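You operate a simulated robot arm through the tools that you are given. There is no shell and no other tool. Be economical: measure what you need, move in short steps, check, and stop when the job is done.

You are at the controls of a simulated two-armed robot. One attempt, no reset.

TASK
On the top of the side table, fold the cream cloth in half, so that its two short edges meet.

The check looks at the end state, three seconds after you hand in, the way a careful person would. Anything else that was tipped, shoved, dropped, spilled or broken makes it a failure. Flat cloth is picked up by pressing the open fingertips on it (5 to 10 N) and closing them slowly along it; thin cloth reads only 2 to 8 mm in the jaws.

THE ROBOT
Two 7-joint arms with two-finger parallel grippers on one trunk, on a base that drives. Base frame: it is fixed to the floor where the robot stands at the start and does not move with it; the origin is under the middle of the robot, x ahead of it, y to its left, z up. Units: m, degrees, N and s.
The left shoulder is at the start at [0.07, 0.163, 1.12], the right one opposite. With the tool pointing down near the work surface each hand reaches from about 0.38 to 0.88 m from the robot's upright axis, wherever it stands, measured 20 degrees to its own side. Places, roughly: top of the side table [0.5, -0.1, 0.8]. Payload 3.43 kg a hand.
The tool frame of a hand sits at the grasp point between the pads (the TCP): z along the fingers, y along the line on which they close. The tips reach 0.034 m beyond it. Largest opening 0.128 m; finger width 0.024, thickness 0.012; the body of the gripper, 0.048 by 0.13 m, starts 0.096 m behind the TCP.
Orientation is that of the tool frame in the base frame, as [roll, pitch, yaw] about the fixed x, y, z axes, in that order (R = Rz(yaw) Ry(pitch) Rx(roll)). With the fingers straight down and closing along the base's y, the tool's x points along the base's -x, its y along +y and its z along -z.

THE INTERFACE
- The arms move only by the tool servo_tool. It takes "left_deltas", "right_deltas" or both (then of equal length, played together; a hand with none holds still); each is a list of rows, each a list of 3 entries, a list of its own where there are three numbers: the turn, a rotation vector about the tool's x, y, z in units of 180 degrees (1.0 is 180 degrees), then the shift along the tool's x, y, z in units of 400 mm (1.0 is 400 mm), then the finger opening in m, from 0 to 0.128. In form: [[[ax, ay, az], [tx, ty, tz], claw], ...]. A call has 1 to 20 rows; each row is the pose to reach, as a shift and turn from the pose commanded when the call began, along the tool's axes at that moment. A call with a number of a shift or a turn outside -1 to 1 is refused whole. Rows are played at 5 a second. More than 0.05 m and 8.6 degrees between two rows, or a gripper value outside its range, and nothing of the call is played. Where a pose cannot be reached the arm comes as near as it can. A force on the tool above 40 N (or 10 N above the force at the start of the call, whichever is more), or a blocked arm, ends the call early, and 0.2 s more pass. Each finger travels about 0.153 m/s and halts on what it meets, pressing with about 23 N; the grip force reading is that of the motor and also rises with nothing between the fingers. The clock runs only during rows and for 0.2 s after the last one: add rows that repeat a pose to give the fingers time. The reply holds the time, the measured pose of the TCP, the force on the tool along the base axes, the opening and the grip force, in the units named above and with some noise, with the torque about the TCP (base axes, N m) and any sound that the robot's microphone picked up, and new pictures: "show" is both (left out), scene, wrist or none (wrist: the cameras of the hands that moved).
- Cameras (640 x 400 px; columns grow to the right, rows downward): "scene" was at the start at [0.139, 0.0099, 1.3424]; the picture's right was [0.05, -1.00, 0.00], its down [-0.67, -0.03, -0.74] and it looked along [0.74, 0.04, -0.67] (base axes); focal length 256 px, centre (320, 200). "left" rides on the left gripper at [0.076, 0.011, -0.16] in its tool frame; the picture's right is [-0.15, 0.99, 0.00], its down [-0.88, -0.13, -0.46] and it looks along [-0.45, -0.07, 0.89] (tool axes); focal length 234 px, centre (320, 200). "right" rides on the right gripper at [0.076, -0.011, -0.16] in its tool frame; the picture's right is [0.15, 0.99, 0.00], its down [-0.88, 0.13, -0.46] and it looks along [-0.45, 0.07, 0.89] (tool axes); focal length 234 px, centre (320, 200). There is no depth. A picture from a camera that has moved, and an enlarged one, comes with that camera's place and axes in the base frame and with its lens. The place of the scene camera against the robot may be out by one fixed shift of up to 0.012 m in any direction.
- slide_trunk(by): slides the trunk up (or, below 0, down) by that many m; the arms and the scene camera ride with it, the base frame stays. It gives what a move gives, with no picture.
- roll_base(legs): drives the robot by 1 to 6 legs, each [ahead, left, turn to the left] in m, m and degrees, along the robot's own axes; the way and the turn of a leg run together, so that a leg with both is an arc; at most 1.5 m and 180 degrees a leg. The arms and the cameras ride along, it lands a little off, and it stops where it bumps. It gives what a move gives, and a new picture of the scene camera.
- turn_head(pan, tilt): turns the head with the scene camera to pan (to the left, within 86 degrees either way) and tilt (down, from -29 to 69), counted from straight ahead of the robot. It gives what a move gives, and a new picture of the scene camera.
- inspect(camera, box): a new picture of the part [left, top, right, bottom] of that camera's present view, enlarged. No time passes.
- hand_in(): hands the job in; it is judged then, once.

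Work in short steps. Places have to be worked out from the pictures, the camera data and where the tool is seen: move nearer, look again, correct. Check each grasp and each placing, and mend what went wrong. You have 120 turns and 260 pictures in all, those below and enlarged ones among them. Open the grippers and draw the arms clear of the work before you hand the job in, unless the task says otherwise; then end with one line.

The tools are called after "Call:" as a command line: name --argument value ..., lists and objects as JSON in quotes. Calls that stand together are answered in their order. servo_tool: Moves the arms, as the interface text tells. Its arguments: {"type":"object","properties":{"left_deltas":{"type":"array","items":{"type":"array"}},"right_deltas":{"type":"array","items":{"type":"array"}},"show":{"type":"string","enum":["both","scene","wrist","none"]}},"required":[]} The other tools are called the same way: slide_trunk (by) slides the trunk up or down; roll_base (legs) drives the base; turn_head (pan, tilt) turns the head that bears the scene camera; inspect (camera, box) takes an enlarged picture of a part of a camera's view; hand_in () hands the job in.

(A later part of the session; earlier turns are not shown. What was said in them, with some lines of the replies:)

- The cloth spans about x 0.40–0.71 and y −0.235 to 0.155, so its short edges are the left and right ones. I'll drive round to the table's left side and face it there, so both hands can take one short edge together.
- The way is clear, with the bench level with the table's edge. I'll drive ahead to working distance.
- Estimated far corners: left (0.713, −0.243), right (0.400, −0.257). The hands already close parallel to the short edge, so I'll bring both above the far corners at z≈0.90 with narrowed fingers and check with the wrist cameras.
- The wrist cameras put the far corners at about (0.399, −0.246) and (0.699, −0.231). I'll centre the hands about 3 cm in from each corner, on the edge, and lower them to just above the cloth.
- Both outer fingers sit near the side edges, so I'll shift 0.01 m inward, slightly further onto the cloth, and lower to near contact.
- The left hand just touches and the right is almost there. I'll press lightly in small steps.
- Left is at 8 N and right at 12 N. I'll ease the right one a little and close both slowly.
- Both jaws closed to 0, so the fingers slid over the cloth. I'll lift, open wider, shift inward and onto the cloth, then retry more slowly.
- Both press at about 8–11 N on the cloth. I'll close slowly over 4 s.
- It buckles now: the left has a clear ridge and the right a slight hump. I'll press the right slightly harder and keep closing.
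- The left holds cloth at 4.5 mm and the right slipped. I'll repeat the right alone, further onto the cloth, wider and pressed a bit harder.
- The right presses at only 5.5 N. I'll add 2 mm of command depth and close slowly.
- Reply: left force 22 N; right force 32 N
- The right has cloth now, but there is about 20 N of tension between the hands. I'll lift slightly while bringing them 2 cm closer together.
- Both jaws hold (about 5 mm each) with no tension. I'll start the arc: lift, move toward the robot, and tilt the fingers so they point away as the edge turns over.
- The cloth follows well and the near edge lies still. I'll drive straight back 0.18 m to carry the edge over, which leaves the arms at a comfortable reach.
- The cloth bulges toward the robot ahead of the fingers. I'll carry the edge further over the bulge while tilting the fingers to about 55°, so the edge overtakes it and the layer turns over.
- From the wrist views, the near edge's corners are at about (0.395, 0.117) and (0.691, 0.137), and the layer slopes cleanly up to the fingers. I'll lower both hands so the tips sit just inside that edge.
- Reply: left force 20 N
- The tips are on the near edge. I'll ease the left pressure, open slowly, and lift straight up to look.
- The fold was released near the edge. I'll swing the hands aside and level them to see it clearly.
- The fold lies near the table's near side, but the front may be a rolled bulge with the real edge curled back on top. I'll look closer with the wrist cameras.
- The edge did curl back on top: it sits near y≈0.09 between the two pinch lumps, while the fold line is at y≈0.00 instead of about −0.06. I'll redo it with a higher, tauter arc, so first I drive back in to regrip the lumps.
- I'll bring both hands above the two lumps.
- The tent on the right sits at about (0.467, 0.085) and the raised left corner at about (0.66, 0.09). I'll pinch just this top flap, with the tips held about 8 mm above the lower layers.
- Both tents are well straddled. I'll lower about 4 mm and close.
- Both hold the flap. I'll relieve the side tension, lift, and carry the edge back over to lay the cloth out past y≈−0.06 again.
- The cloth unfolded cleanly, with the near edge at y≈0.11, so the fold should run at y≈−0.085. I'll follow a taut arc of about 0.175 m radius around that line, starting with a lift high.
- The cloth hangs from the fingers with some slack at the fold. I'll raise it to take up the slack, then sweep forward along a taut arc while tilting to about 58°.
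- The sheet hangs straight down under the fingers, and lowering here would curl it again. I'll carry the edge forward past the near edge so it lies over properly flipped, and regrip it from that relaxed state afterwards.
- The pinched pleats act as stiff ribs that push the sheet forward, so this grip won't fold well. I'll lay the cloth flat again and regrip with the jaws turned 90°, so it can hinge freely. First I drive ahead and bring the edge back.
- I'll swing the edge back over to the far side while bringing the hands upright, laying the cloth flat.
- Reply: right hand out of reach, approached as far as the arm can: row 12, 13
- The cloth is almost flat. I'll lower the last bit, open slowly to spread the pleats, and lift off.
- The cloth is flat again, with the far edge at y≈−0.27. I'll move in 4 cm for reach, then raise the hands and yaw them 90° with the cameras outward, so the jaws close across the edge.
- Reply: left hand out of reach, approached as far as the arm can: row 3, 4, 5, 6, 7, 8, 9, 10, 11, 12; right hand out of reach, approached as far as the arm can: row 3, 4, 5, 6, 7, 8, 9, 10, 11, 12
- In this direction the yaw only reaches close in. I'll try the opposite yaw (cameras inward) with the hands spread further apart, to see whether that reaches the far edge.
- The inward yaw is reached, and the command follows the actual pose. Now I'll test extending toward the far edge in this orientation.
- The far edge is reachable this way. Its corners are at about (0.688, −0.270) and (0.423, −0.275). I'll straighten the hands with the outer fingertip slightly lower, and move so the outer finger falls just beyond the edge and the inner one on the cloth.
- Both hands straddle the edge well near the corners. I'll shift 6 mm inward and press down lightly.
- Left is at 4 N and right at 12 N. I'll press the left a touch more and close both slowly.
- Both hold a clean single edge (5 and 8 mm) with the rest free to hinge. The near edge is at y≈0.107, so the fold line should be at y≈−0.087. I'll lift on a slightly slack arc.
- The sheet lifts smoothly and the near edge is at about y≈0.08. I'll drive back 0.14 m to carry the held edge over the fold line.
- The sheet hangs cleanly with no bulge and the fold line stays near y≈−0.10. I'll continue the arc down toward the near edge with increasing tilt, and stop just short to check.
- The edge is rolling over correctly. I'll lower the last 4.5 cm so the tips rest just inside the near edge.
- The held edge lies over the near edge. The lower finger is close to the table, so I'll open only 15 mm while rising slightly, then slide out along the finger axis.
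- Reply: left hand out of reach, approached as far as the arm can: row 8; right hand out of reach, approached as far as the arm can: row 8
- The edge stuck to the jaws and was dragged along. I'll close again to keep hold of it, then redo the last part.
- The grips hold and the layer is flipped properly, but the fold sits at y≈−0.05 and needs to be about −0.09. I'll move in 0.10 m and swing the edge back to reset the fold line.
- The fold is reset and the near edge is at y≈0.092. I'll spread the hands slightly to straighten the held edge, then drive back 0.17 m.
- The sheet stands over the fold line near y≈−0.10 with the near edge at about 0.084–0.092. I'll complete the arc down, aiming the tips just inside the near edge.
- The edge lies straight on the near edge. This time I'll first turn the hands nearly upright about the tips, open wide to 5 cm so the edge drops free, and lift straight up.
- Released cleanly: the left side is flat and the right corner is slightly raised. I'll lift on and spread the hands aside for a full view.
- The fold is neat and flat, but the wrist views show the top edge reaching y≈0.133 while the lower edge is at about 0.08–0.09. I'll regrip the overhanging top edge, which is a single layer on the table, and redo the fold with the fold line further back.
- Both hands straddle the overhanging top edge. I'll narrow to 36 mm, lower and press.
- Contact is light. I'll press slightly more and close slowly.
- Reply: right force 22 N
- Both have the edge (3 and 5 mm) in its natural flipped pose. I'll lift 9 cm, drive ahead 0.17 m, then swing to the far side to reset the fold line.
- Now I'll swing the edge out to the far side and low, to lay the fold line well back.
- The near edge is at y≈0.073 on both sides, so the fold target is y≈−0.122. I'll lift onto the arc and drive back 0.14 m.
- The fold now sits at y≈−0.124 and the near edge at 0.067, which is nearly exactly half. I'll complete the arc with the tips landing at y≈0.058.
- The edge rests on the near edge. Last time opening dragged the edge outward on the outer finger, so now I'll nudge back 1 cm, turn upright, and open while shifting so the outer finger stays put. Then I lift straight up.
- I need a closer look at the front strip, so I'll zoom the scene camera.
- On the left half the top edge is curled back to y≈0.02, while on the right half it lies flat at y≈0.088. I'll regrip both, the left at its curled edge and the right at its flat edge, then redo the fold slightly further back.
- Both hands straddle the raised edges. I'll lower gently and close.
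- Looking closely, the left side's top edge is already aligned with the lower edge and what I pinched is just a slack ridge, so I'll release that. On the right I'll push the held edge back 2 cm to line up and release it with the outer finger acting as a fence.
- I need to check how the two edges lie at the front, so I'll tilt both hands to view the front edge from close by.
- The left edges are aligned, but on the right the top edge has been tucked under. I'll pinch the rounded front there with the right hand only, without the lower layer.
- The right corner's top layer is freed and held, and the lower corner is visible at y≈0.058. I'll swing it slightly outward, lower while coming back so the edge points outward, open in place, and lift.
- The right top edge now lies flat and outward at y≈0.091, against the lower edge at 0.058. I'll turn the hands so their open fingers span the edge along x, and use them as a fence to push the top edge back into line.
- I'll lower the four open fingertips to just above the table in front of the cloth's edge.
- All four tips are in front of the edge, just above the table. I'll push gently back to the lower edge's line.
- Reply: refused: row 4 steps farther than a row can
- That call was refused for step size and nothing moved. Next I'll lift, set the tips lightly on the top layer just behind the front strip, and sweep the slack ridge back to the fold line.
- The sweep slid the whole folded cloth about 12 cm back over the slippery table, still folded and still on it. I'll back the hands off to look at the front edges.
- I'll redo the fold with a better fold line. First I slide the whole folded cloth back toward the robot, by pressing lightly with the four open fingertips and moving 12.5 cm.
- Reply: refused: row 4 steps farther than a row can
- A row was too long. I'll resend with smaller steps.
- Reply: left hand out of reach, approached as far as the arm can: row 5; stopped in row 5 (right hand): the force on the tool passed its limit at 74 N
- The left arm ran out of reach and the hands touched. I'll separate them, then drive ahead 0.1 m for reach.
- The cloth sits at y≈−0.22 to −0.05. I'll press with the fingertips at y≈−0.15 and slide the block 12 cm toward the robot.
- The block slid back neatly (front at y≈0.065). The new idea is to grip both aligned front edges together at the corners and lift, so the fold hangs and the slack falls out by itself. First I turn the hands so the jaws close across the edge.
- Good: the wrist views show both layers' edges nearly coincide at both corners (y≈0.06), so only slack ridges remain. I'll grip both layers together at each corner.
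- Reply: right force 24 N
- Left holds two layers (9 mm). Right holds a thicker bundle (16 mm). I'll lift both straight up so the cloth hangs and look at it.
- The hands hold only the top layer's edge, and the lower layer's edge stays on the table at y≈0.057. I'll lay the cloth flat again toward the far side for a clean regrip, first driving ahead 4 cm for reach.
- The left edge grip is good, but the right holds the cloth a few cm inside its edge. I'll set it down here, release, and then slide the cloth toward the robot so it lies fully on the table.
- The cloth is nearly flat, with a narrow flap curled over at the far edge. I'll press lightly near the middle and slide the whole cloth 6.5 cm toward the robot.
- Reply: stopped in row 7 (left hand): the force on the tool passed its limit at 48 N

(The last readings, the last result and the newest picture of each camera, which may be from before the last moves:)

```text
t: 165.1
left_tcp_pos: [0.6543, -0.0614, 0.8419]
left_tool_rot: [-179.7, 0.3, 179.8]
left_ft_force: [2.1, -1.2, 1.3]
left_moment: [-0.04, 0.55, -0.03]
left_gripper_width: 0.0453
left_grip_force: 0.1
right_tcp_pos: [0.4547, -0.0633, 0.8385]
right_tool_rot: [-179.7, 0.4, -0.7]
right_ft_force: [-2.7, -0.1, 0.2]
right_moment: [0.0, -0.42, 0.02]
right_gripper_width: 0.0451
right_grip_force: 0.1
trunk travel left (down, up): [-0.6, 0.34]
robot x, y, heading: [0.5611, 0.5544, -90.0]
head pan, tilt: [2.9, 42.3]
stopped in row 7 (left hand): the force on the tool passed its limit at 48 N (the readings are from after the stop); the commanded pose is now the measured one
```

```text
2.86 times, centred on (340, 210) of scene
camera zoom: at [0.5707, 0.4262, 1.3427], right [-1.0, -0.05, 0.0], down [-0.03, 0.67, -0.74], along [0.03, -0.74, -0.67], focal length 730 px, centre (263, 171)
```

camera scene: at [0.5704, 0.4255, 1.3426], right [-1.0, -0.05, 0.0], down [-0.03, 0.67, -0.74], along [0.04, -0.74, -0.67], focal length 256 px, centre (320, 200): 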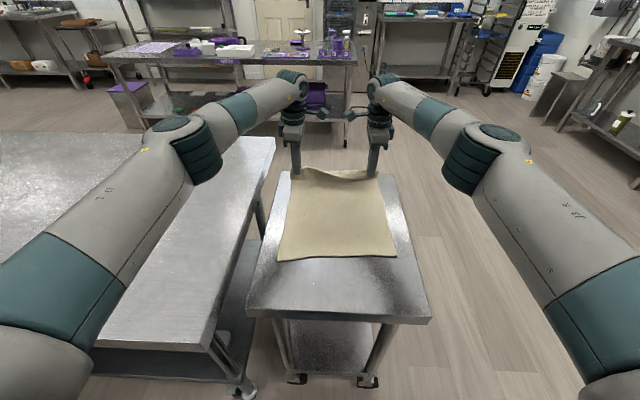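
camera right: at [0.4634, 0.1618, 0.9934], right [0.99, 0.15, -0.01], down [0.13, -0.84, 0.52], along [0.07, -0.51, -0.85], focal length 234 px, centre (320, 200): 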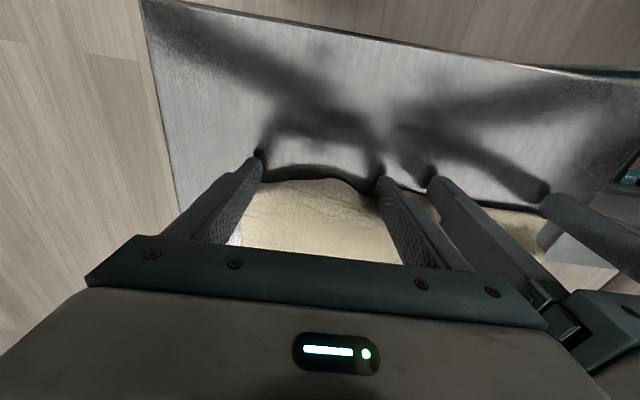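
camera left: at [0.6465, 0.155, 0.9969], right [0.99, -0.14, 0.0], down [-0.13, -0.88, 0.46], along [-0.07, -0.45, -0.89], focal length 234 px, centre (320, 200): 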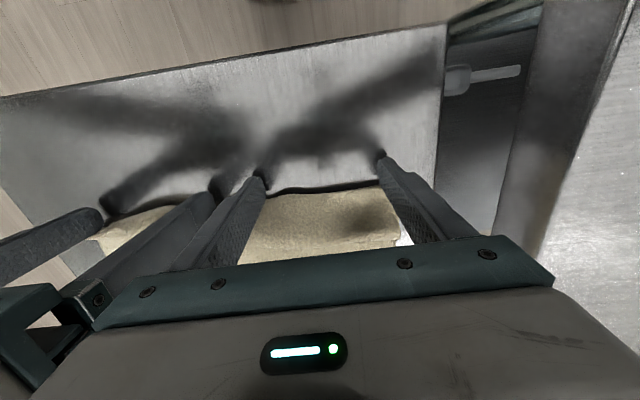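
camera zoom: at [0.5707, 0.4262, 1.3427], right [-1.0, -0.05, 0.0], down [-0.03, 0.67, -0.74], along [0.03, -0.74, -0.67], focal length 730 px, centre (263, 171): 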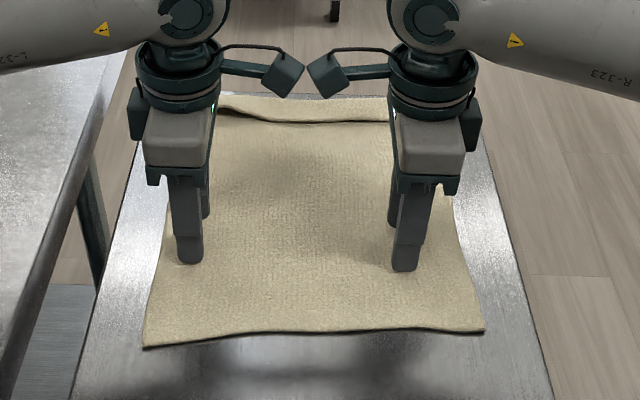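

The two wrist cameras bumped. I'll spread the hands 2.5 cm each, then press and slide.

Call:
servo_tool --left_deltas '[[[0, 0, 0], [-0.03, 0, -0.02], 0.045], [[0, 0, 0], [-0.06, 0, -0.01], 0.045], [[0, 0, 0], [-0.06, 0, 0.014], 0.045], [[0, 0, 0], [-0.06, 0.02, 0.016], 0.045], [[0, 0, 0], [-0.06, 0.06, 0.016], 0.045], [[0, 0, 0], [-0.06, 0.1, 0.016], 0.045], [[0, 0, 0], [-0.06, 0.14, 0.016], 0.045], [[0, 0, 0], [-0.06, 0.1625, 0.016], 0.045], [[0, 0, 0], [-0.06, 0.1625, -0.05], 0.045], [[0, 0, 0], [-0.06, 0.1625, -0.14], 0.045]]' --right_deltas '[[[0, 0, 0], [-0.03, 0, -0.02], 0.045], [[0, 0, 0], [-0.06, 0, -0.015], 0.045], [[0, 0, 0], [-0.06, 0, 0.006], 0.045], [[0, 0, 0], [-0.06, -0.02, 0.008], 0.045], [[0, 0, 0], [-0.06, -0.06, 0.008], 0.045], [[0, 0, 0], [-0.06, -0.1, 0.008], 0.045], [[0, 0, 0], [-0.06, -0.14, 0.008], 0.045], [[0, 0, 0], [-0.06, -0.1625, 0.008], 0.045], [[0, 0, 0], [-0.06, -0.1625, -0.05], 0.045], [[0, 0, 0], [-0.06, -0.1625, -0.14], 0.045]]' --show "none"

Call:
inspect --camera "scene" --box '[240, 140, 440, 280]'

```text
t: 167.2
left_tcp_pos: [0.6792, 0.0043, 0.8955]
left_tool_rot: [-179.8, 0.4, 179.8]
left_ft_force: [0.8, 0.2, 0.9]
left_moment: [-0.03, 0.02, -0.01]
left_gripper_width: 0.045
left_grip_force: 0.0
right_tcp_pos: [0.4296, 0.0019, 0.8962]
right_tool_rot: [-179.7, 0.4, -0.5]
right_ft_force: [-0.2, 0.2, 0.9]
right_moment: [0.0, 0.02, -0.03]
right_gripper_width: 0.0452
right_grip_force: 0.1
trunk travel left (down, up): [-0.6, 0.34]
robot x, y, heading: [0.5635, 0.5501, -90.3]
head pan, tilt: [2.9, 42.3]
```

```text
2.86 times, centred on (340, 210) of scene
camera zoom: at [0.5703, 0.426, 1.3424], right [-1.0, -0.05, 0.0], down [-0.03, 0.67, -0.74], along [0.04, -0.74, -0.67], focal length 730 px, centre (263, 171)
```

zoom: 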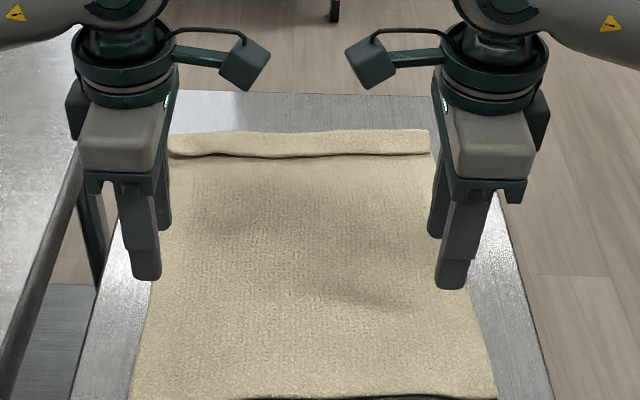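

The cloth slid well: near edge y≈0.115, with the far edge lying as a 4 cm flap folded toward me at y≈−0.195. That flap is already turned the right way for folding, so I'll move over its edge to grip it.

Call:
servo_tool --left_deltas '[[[0, 0, 0], [0.003, -0.1, 0], 0.045], [[0, 0, 0], [0.006, -0.2, 0], 0.045], [[0, 0, 0], [0.009, -0.3, 0], 0.045], [[0, 0, 0], [0.0125, -0.4, 0], 0.045], [[0, 0, 0], [0.0125, -0.485, 0.05], 0.045], [[0, 0, 0], [0.0125, -0.485, 0.07], 0.045]]' --right_deltas '[[[0, 0, 0], [0.003, 0.1, 0], 0.045], [[0, 0, 0], [0.006, 0.2, 0], 0.045], [[0, 0, 0], [0.009, 0.3, 0], 0.045], [[0, 0, 0], [0.0125, 0.4, 0], 0.045], [[0, 0, 0], [0.0125, 0.48, 0.05], 0.045], [[0, 0, 0], [0.0125, 0.48, 0.07], 0.045]]' --show "none"

Call:
inspect --camera "left" --box '[220, 60, 420, 220]'

Call:
inspect --camera "right" --box '[220, 60, 420, 220]'

```text
t: 168.7
left_tcp_pos: [0.6734, -0.1914, 0.8692]
left_tool_rot: [-179.7, 0.5, 179.8]
left_ft_force: [0.1, 0.4, 0.1]
left_moment: [-0.03, -0.01, 0.0]
left_gripper_width: 0.0451
left_grip_force: 0.1
right_tcp_pos: [0.4353, -0.1916, 0.8645]
right_tool_rot: [-179.6, 0.3, -0.6]
right_ft_force: [-0.1, 0.8, 0.1]
right_moment: [-0.04, -0.02, -0.02]
right_gripper_width: 0.0449
right_grip_force: 0.0
trunk travel left (down, up): [-0.6, 0.34]
robot x, y, heading: [0.5637, 0.5514, -90.2]
head pan, tilt: [2.9, 42.3]
```

```text
2.50 times, centred on (320, 140) of left
camera zoom: at [0.597, -0.1801, 1.0283], right [0.15, 0.99, 0.0], down [0.88, -0.13, 0.46], along [0.46, -0.07, -0.89], focal length 585 px, centre (320, 350)
```

zoom: 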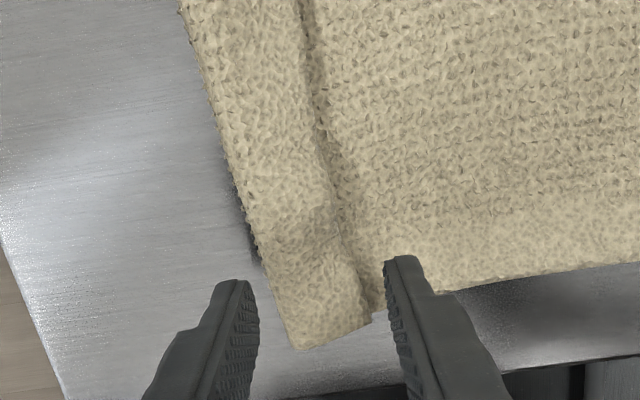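

```text
2.50 times, centred on (320, 140) of right
camera zoom: at [0.5109, -0.1823, 1.0244], right [0.14, -0.99, -0.01], down [-0.88, -0.12, 0.46], along [-0.46, -0.06, -0.89], focal length 585 px, centre (320, 350)
```

zoom: 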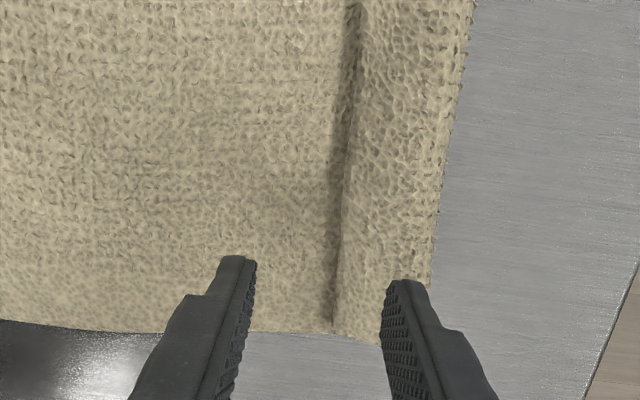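

I'll centre on the flap's edge (left y≈−0.179, right −0.199), tilt slightly so the near finger reaches just the lower layer, and close gently.

Call:
servo_tool --left_deltas '[[[0.016, 0, 0], [0, 0.01, 0.03], 0.036], [[0.033, 0, 0], [0, 0.02, 0.055], 0.036], [[0.033, 0, 0], [0, 0.02, 0.07], 0.036], [[0.033, 0, 0], [0, 0.02, 0.07], 0.031], [[0.033, 0, 0], [0, 0.02, 0.07], 0.026], [[0.033, 0, 0], [0, 0.02, 0.07], 0.021], [[0.033, 0, 0], [0, 0.02, 0.07], 0.016], [[0.033, 0, 0], [0, 0.02, 0.07], 0.011], [[0.033, 0, 0], [0, 0.02, 0.07], 0.006], [[0.033, 0, 0], [0, 0.02, 0.07], 0], [[0.033, 0, 0], [0, 0.02, 0.07], 0]]' --right_deltas '[[[-0.016, 0, 0], [0, 0.005, 0.02], 0.036], [[-0.033, 0, 0], [0, 0.01, 0.045], 0.036], [[-0.033, 0, 0], [0, 0.01, 0.06], 0.036], [[-0.033, 0, 0], [0, 0.01, 0.06], 0.031], [[-0.033, 0, 0], [0, 0.01, 0.06], 0.026], [[-0.033, 0, 0], [0, 0.01, 0.06], 0.021], [[-0.033, 0, 0], [0, 0.01, 0.06], 0.016], [[-0.033, 0, 0], [0, 0.01, 0.06], 0.011], [[-0.033, 0, 0], [0, 0.01, 0.06], 0.006], [[-0.033, 0, 0], [0, 0.01, 0.06], 0], [[-0.033, 0, 0], [0, 0.01, 0.06], 0]]' --show "none"

Call:
inspect --camera "left" --box '[220, 60, 420, 220]'

Call:
inspect --camera "right" --box '[220, 60, 420, 220]'

```text
t: 171.1
left_tcp_pos: [0.6741, -0.1849, 0.8421]
left_tool_rot: [-173.8, 0.3, 179.8]
left_ft_force: [-0.2, 0.0, 0.5]
left_moment: [-0.01, -0.01, -0.01]
left_gripper_width: 0.0042
left_grip_force: 23.2
right_tcp_pos: [0.4336, -0.196, 0.8419]
right_tool_rot: [174.4, 0.4, -0.6]
right_ft_force: [1.3, -0.1, 1.6]
right_moment: [-0.01, -0.01, -0.03]
right_gripper_width: 0.0
right_grip_force: 23.2
trunk travel left (down, up): [-0.6, 0.34]
robot x, y, heading: [0.5635, 0.553, -90.2]
head pan, tilt: [2.9, 42.3]
```

```text
2.50 times, centred on (320, 140) of left
camera zoom: at [0.5967, -0.1572, 0.9984], right [0.15, 0.98, -0.11], down [0.88, -0.08, 0.47], along [0.46, -0.16, -0.88], focal length 585 px, centre (320, 350)
```

zoom: 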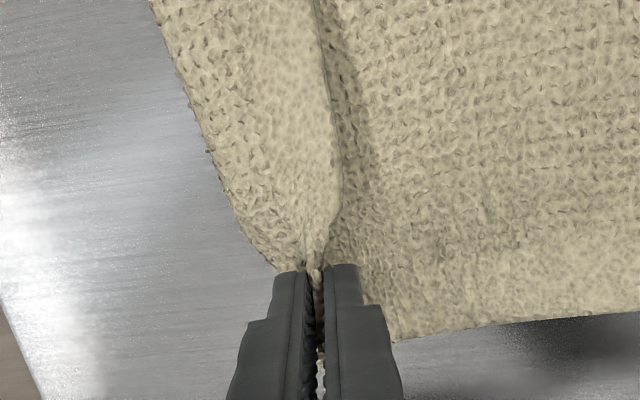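

```text
2.50 times, centred on (320, 140) of right
camera zoom: at [0.5108, -0.1694, 0.9993], right [0.14, -0.99, 0.1], down [-0.88, -0.08, 0.47], along [-0.46, -0.15, -0.88], focal length 585 px, centre (320, 350)
```

zoom: 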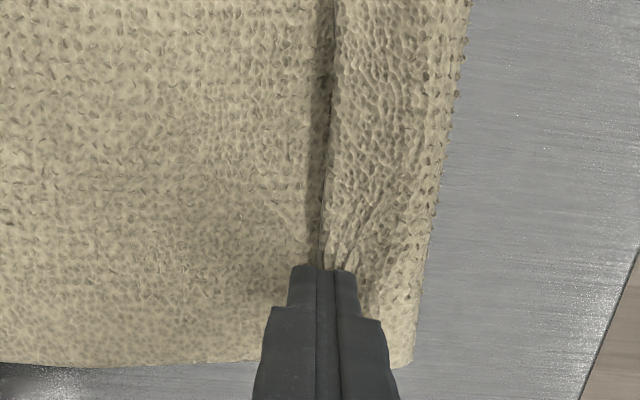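

The left has the edge (4 mm); the right missed. I'll retry the right, pressing slightly deeper.

Call:
servo_tool --right_deltas '[[[0, 0, 0], [0, 0, -0.025], 0.0], [[0, 0, 0], [0, 0.012, -0.025], 0.02], [[0, 0, 0], [0, 0.012, -0.025], 0.038], [[0, 0, 0], [0, 0.012, -0.005], 0.038], [[0, 0, 0], [0, 0.012, 0.011], 0.038], [[0, 0, 0], [0, 0.012, 0.011], 0.035], [[0, 0, 0], [0, 0.012, 0.011], 0.032], [[0, 0, 0], [0, 0.012, 0.011], 0.029], [[0, 0, 0], [0, 0.012, 0.011], 0.026], [[0, 0, 0], [0, 0.012, 0.011], 0.023], [[0, 0, 0], [0, 0.012, 0.011], 0.02], [[0, 0, 0], [0, 0.012, 0.011], 0.016], [[0, 0, 0], [0, 0.012, 0.011], 0.012], [[0, 0, 0], [0, 0.012, 0.011], 0.008], [[0, 0, 0], [0, 0.012, 0.011], 0.004], [[0, 0, 0], [0, 0.012, 0.011], 0], [[0, 0, 0], [0, 0.012, 0.011], 0]]' --show "none"

Call:
inspect --camera "right" --box '[220, 60, 420, 220]'

```text
t: 174.7
left_tcp_pos: [0.6732, -0.1837, 0.8421]
left_tool_rot: [-173.6, 0.3, -180.0]
left_ft_force: [-0.2, 0.3, -1.0]
left_moment: [-0.01, -0.01, 0.01]
left_gripper_width: 0.0044
left_grip_force: 23.0
right_tcp_pos: [0.4337, -0.1983, 0.8388]
right_tool_rot: [174.3, 0.4, -0.6]
right_ft_force: [0.8, -2.5, 16.5]
right_moment: [-0.16, 0.06, 0.02]
right_gripper_width: 0.0032
right_grip_force: 23.0
trunk travel left (down, up): [-0.6, 0.34]
robot x, y, heading: [0.5634, 0.5551, -90.2]
head pan, tilt: [2.9, 42.3]
```

```text
2.50 times, centred on (320, 140) of right
camera zoom: at [0.5105, -0.1729, 0.9961], right [0.14, -0.99, 0.1], down [-0.88, -0.07, 0.47], along [-0.46, -0.15, -0.88], focal length 585 px, centre (320, 350)
```

zoom: 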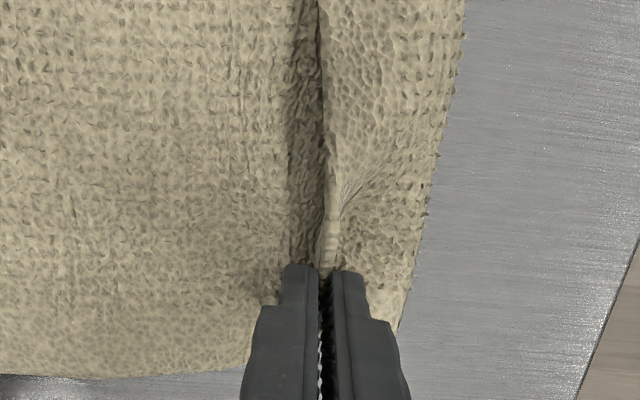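

Both now hold the single edge cleanly. I'll lift along the arc and check where the near edge lies.

Call:
servo_tool --left_deltas '[[[0, 0, 0], [0, 0.002, -0.05], 0], [[0, 0, 0], [0, 0.005, -0.13], 0], [[0, 0, 0], [0, 0.008, -0.21], 0], [[0, 0, 0], [0, 0.012, -0.3], 0], [[0, 0, 0], [0, 0.015, -0.384], 0], [[0, 0, 0], [0, 0.015, -0.384], 0]]' --right_deltas '[[[0, 0, 0], [0, -0.006, -0.05], 0], [[0, 0, 0], [0, -0.018, -0.13], 0], [[0, 0, 0], [0, -0.03, -0.21], 0], [[0, 0, 0], [0, -0.04, -0.3], 0], [[0, 0, 0], [0, -0.052, -0.393], 0], [[0, 0, 0], [0, -0.052, -0.393], 0]]' --show "wrist"

```text
t: 176.1
left_tcp_pos: [0.6721, -0.1612, 0.9912]
left_tool_rot: [-173.9, 0.5, 179.9]
left_ft_force: [0.6, -0.3, -0.3]
left_moment: [0.0, 0.04, 0.02]
left_gripper_width: 0.0045
left_grip_force: 22.6
right_tcp_pos: [0.4341, -0.1653, 0.9909]
right_tool_rot: [174.5, 0.3, -0.6]
right_ft_force: [-0.1, 0.7, 0.2]
right_moment: [0.01, 0.02, -0.02]
right_gripper_width: 0.003
right_grip_force: 23.1
trunk travel left (down, up): [-0.6, 0.34]
robot x, y, heading: [0.5625, 0.549, -90.1]
head pan, tilt: [2.9, 42.3]
camera right: at [0.5113, -0.14, 1.1468], right [0.14, -0.99, 0.09], down [-0.88, -0.08, 0.47], along [-0.46, -0.15, -0.88], focal length 234 px, centre (320, 200)
camera left: at [0.5958, -0.1335, 1.1495], right [0.15, 0.98, -0.1], down [0.88, -0.08, 0.47], along [0.46, -0.16, -0.88], focal length 234 px, centre (320, 200)
```

right: 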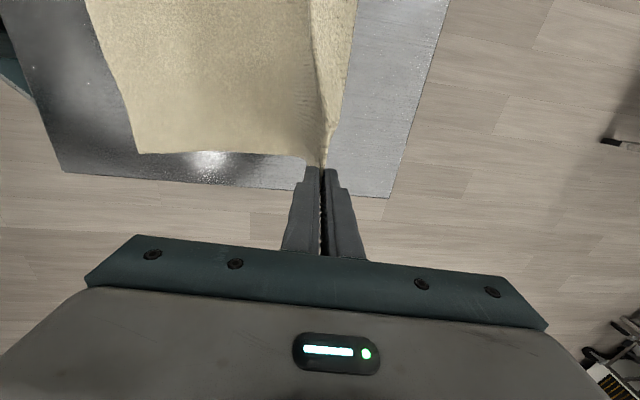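
left: 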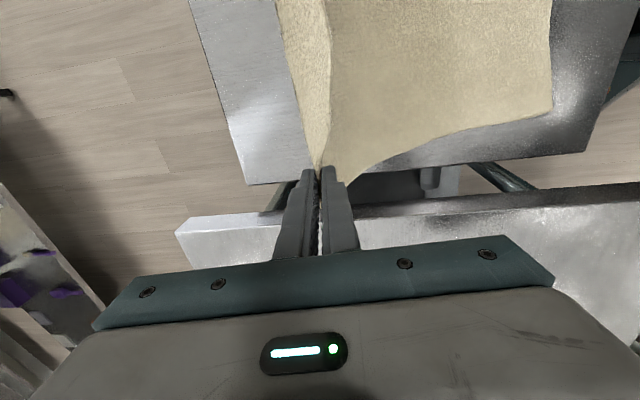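

The near edge now runs slightly skewed: right corner (0.383, 0.069), left corner (0.68, 0.117), about 9°. I'll match the hands to that skew (right hand 3.5 cm further back, both turned 9° and shifted 2 cm), then drive back.

Call:
servo_tool --left_deltas '[[[0, 0, -0.017], [0.017, 0, 0], 0], [[0, 0, -0.034], [0.034, 0, 0], 0], [[0, 0, -0.05], [0.05, 0, 0], 0]]' --right_deltas '[[[0, 0, -0.017], [-0.017, 0.029, 0.003], 0], [[0, 0, -0.034], [-0.034, 0.058, 0.006], 0], [[0, 0, -0.05], [-0.05, 0.087, 0.009], 0]]' --show "none"

Call:
roll_base --legs '[[-0.14, 0, 0]]'

Call:
inspect --camera "right" --box '[160, 0, 480, 200]'

Call:
inspect --camera "left" --box '[160, 0, 480, 200]'

```text
t: 176.8
left_tcp_pos: [0.652, -0.1609, 0.9933]
left_tool_rot: [-173.7, -0.7, -171.1]
left_ft_force: [0.0, -0.4, -0.1]
left_moment: [0.0, -0.03, -0.05]
left_gripper_width: 0.0045
left_grip_force: 22.9
right_tcp_pos: [0.4142, -0.2002, 0.9916]
right_tool_rot: [174.6, 1.2, 8.4]
right_ft_force: [-0.2, -0.2, 0.1]
right_moment: [0.03, 0.02, -0.03]
right_gripper_width: 0.0032
right_grip_force: 23.6
trunk travel left (down, up): [-0.6, 0.34]
robot x, y, heading: [0.5621, 0.5525, -90.3]
head pan, tilt: [2.9, 42.3]
```

```text
t: 178.2
left_tcp_pos: [0.6527, -0.0235, 0.9924]
left_tool_rot: [-173.8, -0.6, -171.0]
left_ft_force: [0.0, -0.4, 0.1]
left_moment: [0.01, -0.02, -0.08]
left_gripper_width: 0.0044
left_grip_force: 23.0
right_tcp_pos: [0.414, -0.0609, 0.992]
right_tool_rot: [174.6, 1.2, 8.3]
right_ft_force: [-0.3, 0.2, 0.2]
right_moment: [0.03, -0.03, -0.09]
right_gripper_width: 0.0031
right_grip_force: 23.0
trunk travel left (down, up): [-0.6, 0.34]
robot x, y, heading: [0.563, 0.69, -90.3]
head pan, tilt: [2.9, 42.3]
camera scene: at [0.5708, 0.5626, 1.3423], right [-1.0, -0.05, 0.0], down [-0.03, 0.67, -0.74], along [0.03, -0.74, -0.67], focal length 256 px, centre (320, 200)
```

scene: 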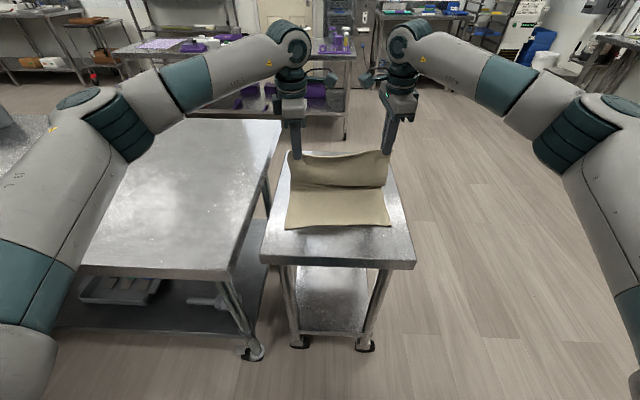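

```text
2.00 times, centred on (320, 100) of right
camera zoom: at [0.4883, -0.0234, 1.1471], right [0.29, -0.95, 0.09], down [-0.85, -0.21, 0.49], along [-0.44, -0.22, -0.87], focal length 468 px, centre (320, 400)
```

zoom: 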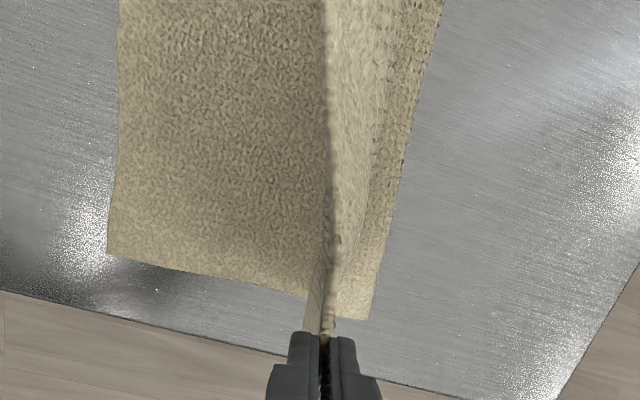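

```text
2.00 times, centred on (320, 100) of left
camera zoom: at [0.5758, -0.0069, 1.1508], right [-0.01, 0.99, -0.11], down [0.89, 0.06, 0.46], along [0.46, -0.09, -0.88], focal length 468 px, centre (320, 400)
```

zoom: 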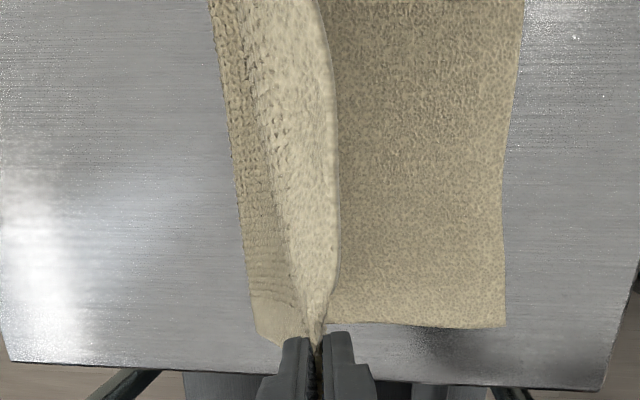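

The hang is clean, but the lower half is only ~0.18 m long where it should be ~0.21. I'll go back, lay the sheet further out, and make the crossing lower so the fold line stays back.

Call:
roll_base --legs '[[0.14, 0, 0]]'

Call:
servo_tool --left_deltas '[[[0, 0, 0], [0.006, -0.04, 0.05], 0], [[0, 0, 0], [0.012, -0.08, 0.11], 0], [[0, 0, 0], [0.018, -0.1, 0.17], 0], [[0, 0, 0], [0.023, -0.124, 0.237], 0], [[0, 0, 0], [0.023, -0.124, 0.237], 0], [[0, 0, 0], [0.023, -0.12, 0.2], 0], [[0, 0, 0], [0.023, -0.11, 0.157], 0], [[0, 0, 0], [0.023, -0.11, 0.157], 0]]' --right_deltas '[[[0, 0, 0], [-0.005, 0.04, 0.05], 0], [[0, 0, 0], [-0.011, 0.08, 0.11], 0], [[0, 0, 0], [-0.016, 0.1, 0.17], 0], [[0, 0, 0], [-0.022, 0.124, 0.237], 0], [[0, 0, 0], [-0.022, 0.124, 0.237], 0], [[0, 0, 0], [-0.022, 0.12, 0.2], 0], [[0, 0, 0], [-0.022, 0.11, 0.157], 0], [[0, 0, 0], [-0.022, 0.11, 0.157], 0]]' --show "none"

Call:
roll_base --legs '[[-0.17, 0, 0]]'

Call:
inspect --camera "right" --box '[160, 0, 480, 200]'

Call:
inspect --camera "left" --box '[160, 0, 480, 200]'

```text
t: 179.5
left_tcp_pos: [0.6531, -0.1631, 0.992]
left_tool_rot: [-173.9, -0.6, -171.3]
left_ft_force: [0.7, 1.0, -0.3]
left_moment: [0.02, -0.03, -0.02]
left_gripper_width: 0.0043
left_grip_force: 23.0
right_tcp_pos: [0.4123, -0.2011, 0.9915]
right_tool_rot: [174.6, 1.3, 8.3]
right_ft_force: [0.3, -0.2, 0.0]
right_moment: [0.01, 0.01, -0.04]
right_gripper_width: 0.0028
right_grip_force: 23.2
trunk travel left (down, up): [-0.6, 0.34]
robot x, y, heading: [0.5612, 0.5505, -90.4]
head pan, tilt: [2.9, 42.3]
camera scene: at [0.5702, 0.4223, 1.3425], right [-1.0, -0.05, 0.0], down [-0.03, 0.67, -0.74], along [0.03, -0.74, -0.67], focal length 256 px, centre (320, 200)
```

scene: 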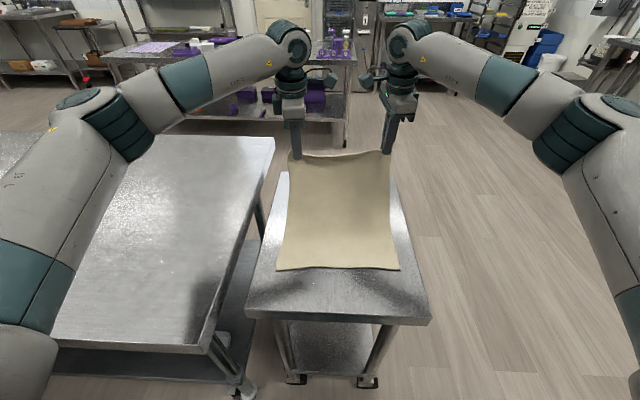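

```text
t: 181.3
left_tcp_pos: [0.6485, -0.2147, 0.9347]
left_tool_rot: [-174.0, -0.6, -171.3]
left_ft_force: [-0.5, -0.1, -0.2]
left_moment: [0.01, 0.0, -0.06]
left_gripper_width: 0.0044
left_grip_force: 23.4
right_tcp_pos: [0.4104, -0.2515, 0.9338]
right_tool_rot: [174.6, 1.2, 8.3]
right_ft_force: [0.7, 0.0, 1.1]
right_moment: [0.02, -0.02, -0.03]
right_gripper_width: 0.0032
right_grip_force: 22.9
trunk travel left (down, up): [-0.6, 0.34]
robot x, y, heading: [0.563, 0.5527, -89.9]
head pan, tilt: [2.9, 42.3]
```

```text
t: 182.8
left_tcp_pos: [0.649, -0.0451, 0.9352]
left_tool_rot: [-173.8, -0.6, -171.3]
left_ft_force: [-0.3, -0.5, -0.6]
left_moment: [-0.02, -0.02, -0.05]
left_gripper_width: 0.0043
left_grip_force: 23.5
right_tcp_pos: [0.4104, -0.0826, 0.9351]
right_tool_rot: [174.7, 1.3, 8.2]
right_ft_force: [-0.4, -0.6, -0.3]
right_moment: [0.0, 0.01, -0.09]
right_gripper_width: 0.003
right_grip_force: 23.1
trunk travel left (down, up): [-0.6, 0.34]
robot x, y, heading: [0.5594, 0.716, -90.4]
head pan, tilt: [2.9, 42.3]
camera scene: at [0.5709, 0.5918, 1.3424], right [-1.0, -0.05, 0.0], down [-0.03, 0.67, -0.74], along [0.03, -0.74, -0.67], focal length 256 px, centre (320, 200)
```

scene: 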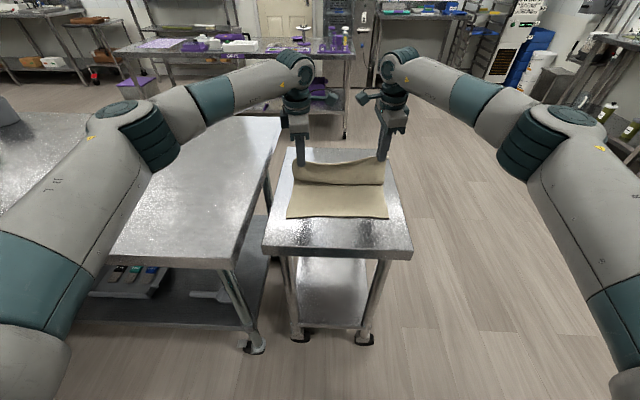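

```text
2.00 times, centred on (320, 100) of right
camera zoom: at [0.4851, -0.0451, 1.0905], right [0.29, -0.95, 0.09], down [-0.85, -0.21, 0.49], along [-0.44, -0.22, -0.87], focal length 468 px, centre (320, 400)
```

zoom: 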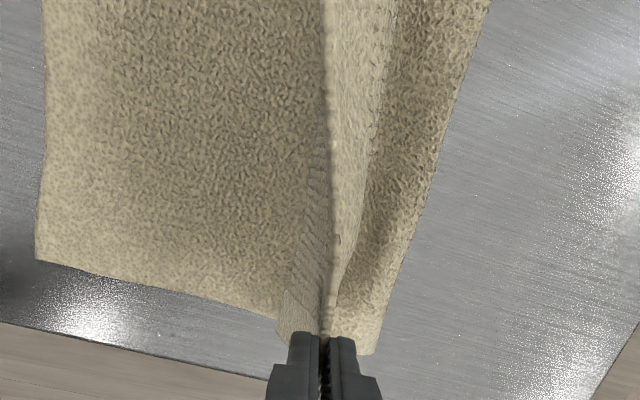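

```text
2.00 times, centred on (320, 100) of left
camera zoom: at [0.5724, -0.0288, 1.0932], right [-0.01, 0.99, -0.11], down [0.89, 0.05, 0.46], along [0.46, -0.09, -0.88], focal length 468 px, centre (320, 400)
```

zoom: 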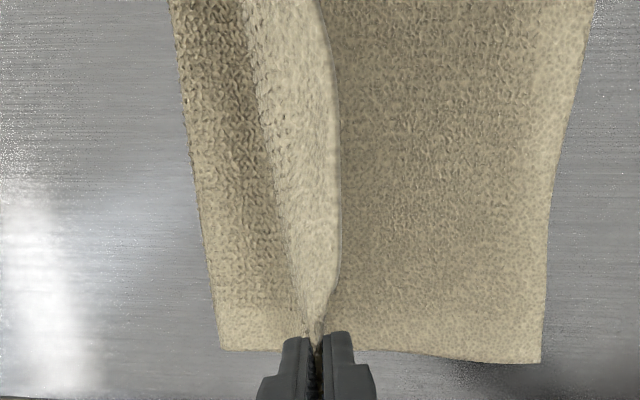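

Much better: the lower half is now about 0.20 m on both sides and the near edge is almost straight (y 0.067 to 0.083). I'll finish the arc, landing just inside that edge.

Call:
servo_tool --left_deltas '[[[0.039, 0, 0], [-0.015, 0.07, -0.012], 0], [[0.078, 0, 0], [-0.03, 0.1395, -0.02], 0], [[0.12, 0, 0], [-0.041, 0.19, 0.01], 0], [[0.161, 0, 0], [-0.052, 0.24, 0.0425], 0], [[0.189, 0, 0], [-0.061, 0.28, 0.08], 0], [[0.217, 0, 0], [-0.071, 0.318, 0.119], 0], [[0.217, 0, 0], [-0.074, 0.342, 0.16], 0], [[0.217, 0, 0], [-0.077, 0.365, 0.202], 0], [[0.217, 0, 0], [-0.077, 0.365, 0.202], 0]]' --right_deltas '[[[-0.039, 0, 0], [0.015, -0.081, -0.012], 0], [[-0.078, 0, 0], [0.031, -0.162, -0.022], 0], [[-0.12, 0, 0], [0.043, -0.221, 0.008], 0], [[-0.161, 0, 0], [0.055, -0.28, 0.038], 0], [[-0.189, 0, 0], [0.064, -0.326, 0.076], 0], [[-0.217, 0, 0], [0.0725, -0.371, 0.114], 0], [[-0.217, 0, 0], [0.076, -0.399, 0.155], 0], [[-0.217, 0, 0], [0.079, -0.4265, 0.196], 0], [[-0.217, 0, 0], [0.079, -0.4265, 0.196], 0]]' --show "none"

Call:
inspect --camera "scene" --box '[240, 140, 420, 250]'

Call:
inspect --camera "right" --box '[200, 0, 480, 200]'

```text
t: 184.8
left_tcp_pos: [0.658, 0.0944, 0.8385]
left_tool_rot: [-134.7, -0.6, -171.3]
left_ft_force: [-0.1, 0.0, 0.4]
left_moment: [0.05, 0.03, 0.02]
left_gripper_width: 0.0042
left_grip_force: 22.9
right_tcp_pos: [0.4157, 0.083, 0.839]
right_tool_rot: [135.5, 1.3, 8.2]
right_ft_force: [0.1, -0.3, 0.6]
right_moment: [0.01, 0.03, 0.0]
right_gripper_width: 0.003
right_grip_force: 23.1
trunk travel left (down, up): [-0.6, 0.34]
robot x, y, heading: [0.559, 0.7185, -90.5]
head pan, tilt: [2.9, 42.3]
```

```text
3.56 times, centred on (330, 195) of scene
camera zoom: at [0.5709, 0.5916, 1.3425], right [-1.0, -0.05, 0.0], down [-0.03, 0.67, -0.74], along [0.03, -0.74, -0.67], focal length 908 px, centre (284, 218)
```

zoom: 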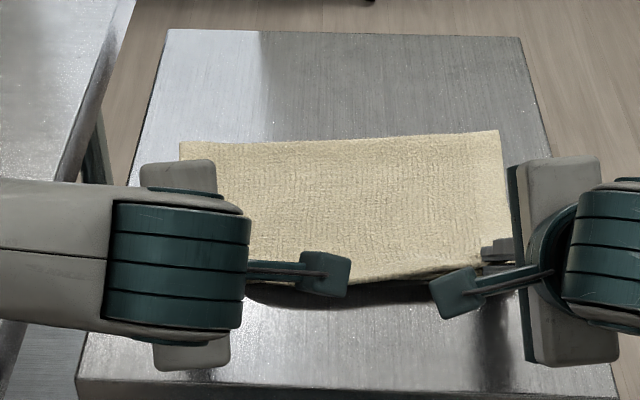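

```text
2.00 times, centred on (340, 100) of right
camera zoom: at [0.477, 0.2125, 0.9433], right [0.26, -0.68, 0.69], down [-0.89, 0.1, 0.44], along [-0.36, -0.73, -0.58], focal length 468 px, centre (280, 400)
```

zoom: 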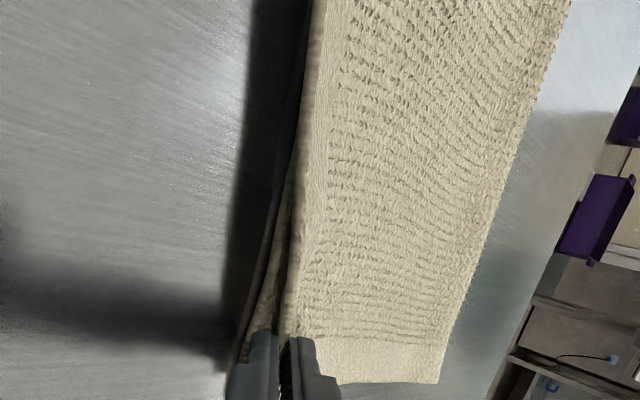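

This looks right: the top edge sits just over the lower edge and the layer is flat. I'll release as before, turning upright, opening with the outer finger nearly still, and lifting straight up.

Call:
servo_tool --left_deltas '[[[-0.042, 0, 0], [0.0015, -0.0114, 0.002], 0], [[-0.084, 0, 0], [0.003, -0.0228, 0.004], 0], [[-0.126, 0, 0], [0.0045, -0.0342, 0.006], 0], [[-0.167, 0, 0], [0.006, -0.0456, 0.0074], 0], [[-0.167, 0, 0], [0.008, -0.056, 0.013], 0.012], [[-0.167, 0, 0], [0.01, -0.066, 0.019], 0.025], [[-0.167, 0, 0], [0.012, -0.076, 0.025], 0.038], [[-0.167, 0, 0], [0.013, -0.086, 0.03], 0.05], [[-0.167, 0, 0], [0.013, -0.086, 0.03], 0.05], [[-0.167, 0, 0], [0.013, -0.1036, 0.0124], 0.05], [[-0.167, 0, 0], [0.013, -0.1566, -0.0407], 0.05], [[-0.167, 0, 0], [0.013, -0.225, -0.11], 0.05], [[-0.167, 0, 0], [0.013, -0.298, -0.182], 0.05]]' --right_deltas '[[[0.042, 0, 0], [-0.0015, 0.0114, 0.002], 0], [[0.084, 0, 0], [-0.003, 0.0228, 0.004], 0], [[0.126, 0, 0], [-0.0045, 0.0342, 0.006], 0], [[0.167, 0, 0], [-0.0055, 0.0456, 0.0074], 0], [[0.167, 0, 0], [-0.008, 0.056, 0.013], 0.012], [[0.167, 0, 0], [-0.01, 0.066, 0.019], 0.025], [[0.167, 0, 0], [-0.011, 0.076, 0.025], 0.038], [[0.167, 0, 0], [-0.012, 0.086, 0.03], 0.05], [[0.167, 0, 0], [-0.012, 0.086, 0.03], 0.05], [[0.167, 0, 0], [-0.012, 0.1036, 0.0124], 0.05], [[0.167, 0, 0], [-0.012, 0.1566, -0.0407], 0.05], [[0.167, 0, 0], [-0.012, 0.225, -0.11], 0.05], [[0.167, 0, 0], [-0.012, 0.298, -0.182], 0.05]]' --show "none"

Call:
inspect --camera "scene" --box '[260, 160, 410, 250]'

Call:
inspect --camera "right" --box '[160, 0, 480, 200]'

Call:
inspect --camera "left" --box '[160, 0, 480, 200]'

```text
t: 187.6
left_tcp_pos: [0.6604, 0.0646, 0.9758]
left_tool_rot: [-164.8, -0.6, -171.3]
left_ft_force: [-0.1, 0.2, 0.0]
left_moment: [-0.02, -0.03, -0.01]
left_gripper_width: 0.0502
left_grip_force: 0.0
right_tcp_pos: [0.4194, 0.0483, 0.9767]
right_tool_rot: [165.5, 1.3, 8.2]
right_ft_force: [0.3, 0.1, -0.4]
right_moment: [-0.01, 0.03, -0.02]
right_gripper_width: 0.0499
right_grip_force: 0.0
trunk travel left (down, up): [-0.6, 0.34]
robot x, y, heading: [0.5643, 0.718, -90.5]
head pan, tilt: [2.9, 42.3]
```

```text
4.27 times, centred on (335, 205) of scene
camera zoom: at [0.5709, 0.5929, 1.3425], right [-1.0, -0.05, 0.0], down [-0.03, 0.67, -0.74], along [0.03, -0.74, -0.67], focal length 1090 px, centre (256, 179)
```

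zoom: 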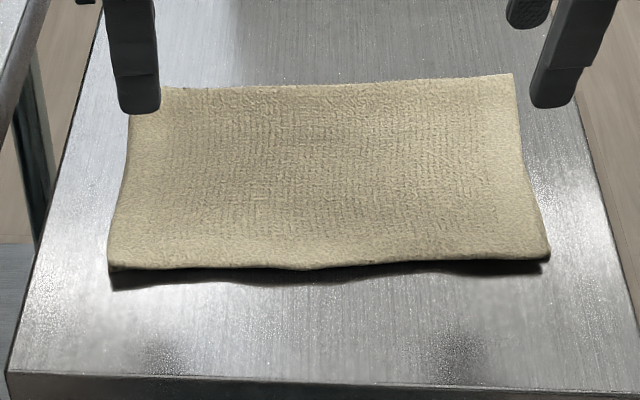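

```text
2.00 times, centred on (320, 100) of right
camera zoom: at [0.4908, 0.1104, 1.1258], right [0.29, -0.93, 0.24], down [-0.86, -0.14, 0.49], along [-0.42, -0.35, -0.83], focal length 468 px, centre (320, 400)
```

zoom: 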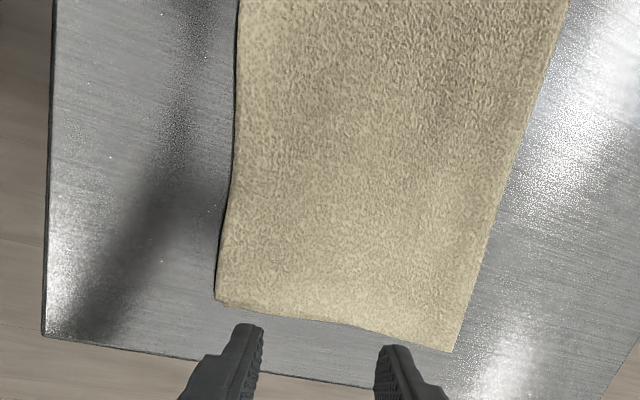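

```text
2.00 times, centred on (320, 100) of left
camera zoom: at [0.579, 0.105, 1.1269], right [0.0, 0.97, -0.26], down [0.88, 0.13, 0.46], along [0.48, -0.23, -0.85], focal length 468 px, centre (320, 400)
```

zoom: 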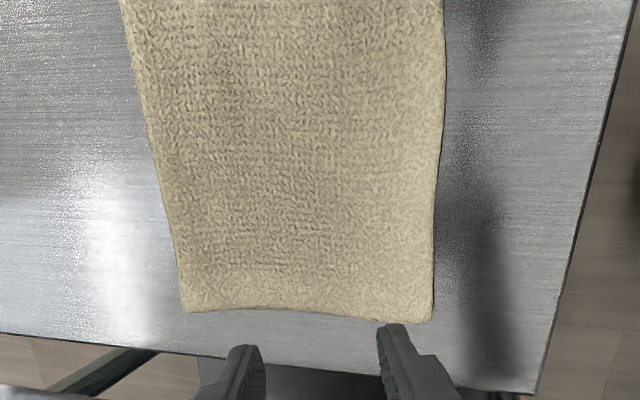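

The fold is flat and neat. I'll tilt the hands once more to check from the front that the two edges coincide.

Call:
servo_tool --left_deltas '[[[0.042, 0, 0], [0, 0.053, -0.014], 0.05], [[0.084, 0, 0], [0, 0.106, -0.028], 0.05], [[0.126, 0, 0], [0, 0.16, -0.042], 0.05], [[0.167, 0, 0], [0, 0.2125, -0.057], 0.05]]' --right_deltas '[[[-0.042, 0, 0], [0, -0.053, -0.014], 0.05], [[-0.084, 0, 0], [0, -0.106, -0.028], 0.05], [[-0.126, 0, 0], [0, -0.16, -0.042], 0.05], [[-0.167, 0, 0], [0, -0.2125, -0.057], 0.05]]' --show "none"

Call:
inspect --camera "right" --box '[240, 40, 400, 160]'

Call:
inspect --camera "left" --box '[240, 40, 400, 160]'

```text
t: 188.6
left_tcp_pos: [0.6458, 0.1508, 0.975]
left_tool_rot: [-134.6, -0.6, -171.3]
left_ft_force: [-0.4, 0.7, -0.6]
left_moment: [0.01, -0.05, 0.0]
left_gripper_width: 0.0501
left_grip_force: 0.1
right_tcp_pos: [0.4054, 0.1384, 0.9758]
right_tool_rot: [135.4, 1.2, 8.2]
right_ft_force: [-0.4, 0.1, -0.4]
right_moment: [0.02, -0.02, 0.03]
right_gripper_width: 0.05
right_grip_force: 0.1
trunk travel left (down, up): [-0.6, 0.34]
robot x, y, heading: [0.5641, 0.7188, -90.3]
head pan, tilt: [2.9, 42.3]
```

```text
3.33 times, centred on (320, 100) of right
camera zoom: at [0.4661, 0.2676, 1.08], right [0.26, -0.67, 0.69], down [-0.9, 0.1, 0.43], along [-0.36, -0.73, -0.58], focal length 781 px, centre (320, 533)
```

zoom: 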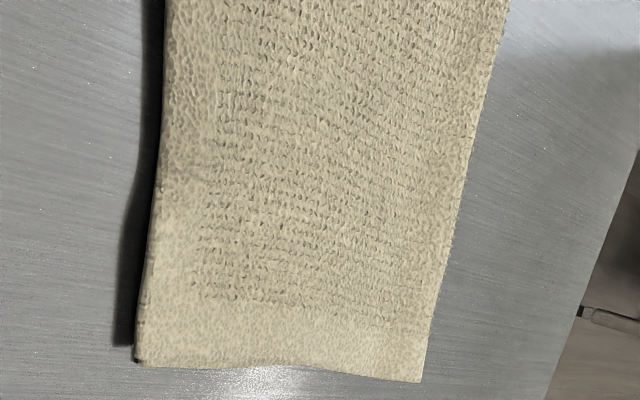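

```text
3.33 times, centred on (320, 100) of left
camera zoom: at [0.5541, 0.2585, 1.0799], right [0.03, 0.71, -0.71], down [0.84, 0.36, 0.4], along [0.54, -0.61, -0.58], focal length 781 px, centre (320, 533)
```

zoom: 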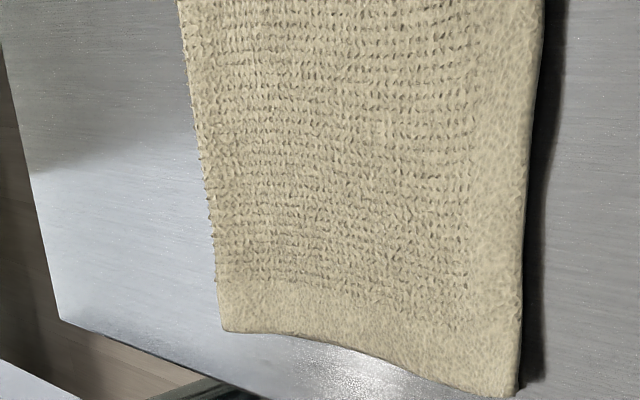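

The edges coincide: the hem lies flat with no curl, and the lower edge shows right at the right corner. I'll withdraw the arms and check once more.

Call:
servo_tool --left_deltas '[[[0, 0, 0], [-0.05, -0.04, -0.06], 0.05], [[0, 0, 0], [-0.1, -0.08, -0.12], 0.05], [[0, 0, 0], [-0.15, -0.12, -0.16], 0.05], [[0, 0, 0], [-0.2, -0.16, -0.18], 0.05]]' --right_deltas '[[[0, 0, 0], [-0.05, 0.04, -0.06], 0.05], [[0, 0, 0], [-0.1, 0.08, -0.12], 0.05], [[0, 0, 0], [-0.15, 0.12, -0.16], 0.05], [[0, 0, 0], [-0.2, 0.16, -0.18], 0.05]]' --show "none"

Call:
roll_base --legs '[[-0.2, 0, 0]]'

```text
t: 189.6
left_tcp_pos: [0.7276, 0.1694, 1.0686]
left_tool_rot: [-134.8, -0.6, -171.3]
left_ft_force: [1.0, 0.2, 0.7]
left_moment: [0.0, 0.0, -0.01]
left_gripper_width: 0.0501
left_grip_force: 0.0
right_tcp_pos: [0.3308, 0.1316, 1.074]
right_tool_rot: [135.5, 1.3, 8.3]
right_ft_force: [0.4, -0.6, -0.3]
right_moment: [0.01, -0.02, 0.0]
right_gripper_width: 0.05
right_grip_force: 0.1
trunk travel left (down, up): [-0.6, 0.34]
robot x, y, heading: [0.5628, 0.7232, -90.3]
head pan, tilt: [2.9, 42.3]
```

```text
t: 191.2
left_tcp_pos: [0.7266, 0.3714, 1.0682]
left_tool_rot: [-134.7, -0.7, -171.5]
left_ft_force: [0.7, 0.1, -0.2]
left_moment: [0.01, 0.02, -0.01]
left_gripper_width: 0.05
left_grip_force: 0.1
right_tcp_pos: [0.3309, 0.3331, 1.0728]
right_tool_rot: [135.5, 1.3, 8.2]
right_ft_force: [0.0, 0.1, 0.8]
right_moment: [-0.02, 0.01, 0.04]
right_gripper_width: 0.0499
right_grip_force: 0.0
trunk travel left (down, up): [-0.6, 0.34]
robot x, y, heading: [0.5588, 0.9218, -90.2]
head pan, tilt: [2.9, 42.3]
camera scene: at [0.5718, 0.7941, 1.3425], right [-1.0, -0.04, 0.0], down [-0.03, 0.67, -0.74], along [0.03, -0.74, -0.67], focal length 256 px, centre (320, 200)
```

scene: 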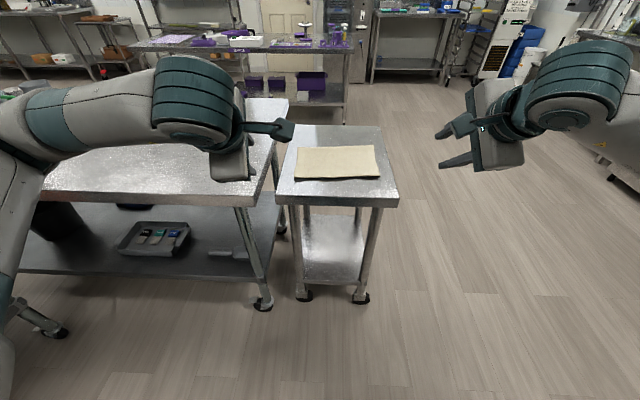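

The cloth lies folded in half on the side table, the arms are clear and nothing else was disturbed. I'm handing the job in.

Call:
hand_in

```text
The job is handed in.
```

The cream cloth is folded in half on the side table with its short edges together: within about 1 cm at the right corner, and the top edge overlapping by perhaps 1.5 cm at the left. The grippers are open and the arms are clear.
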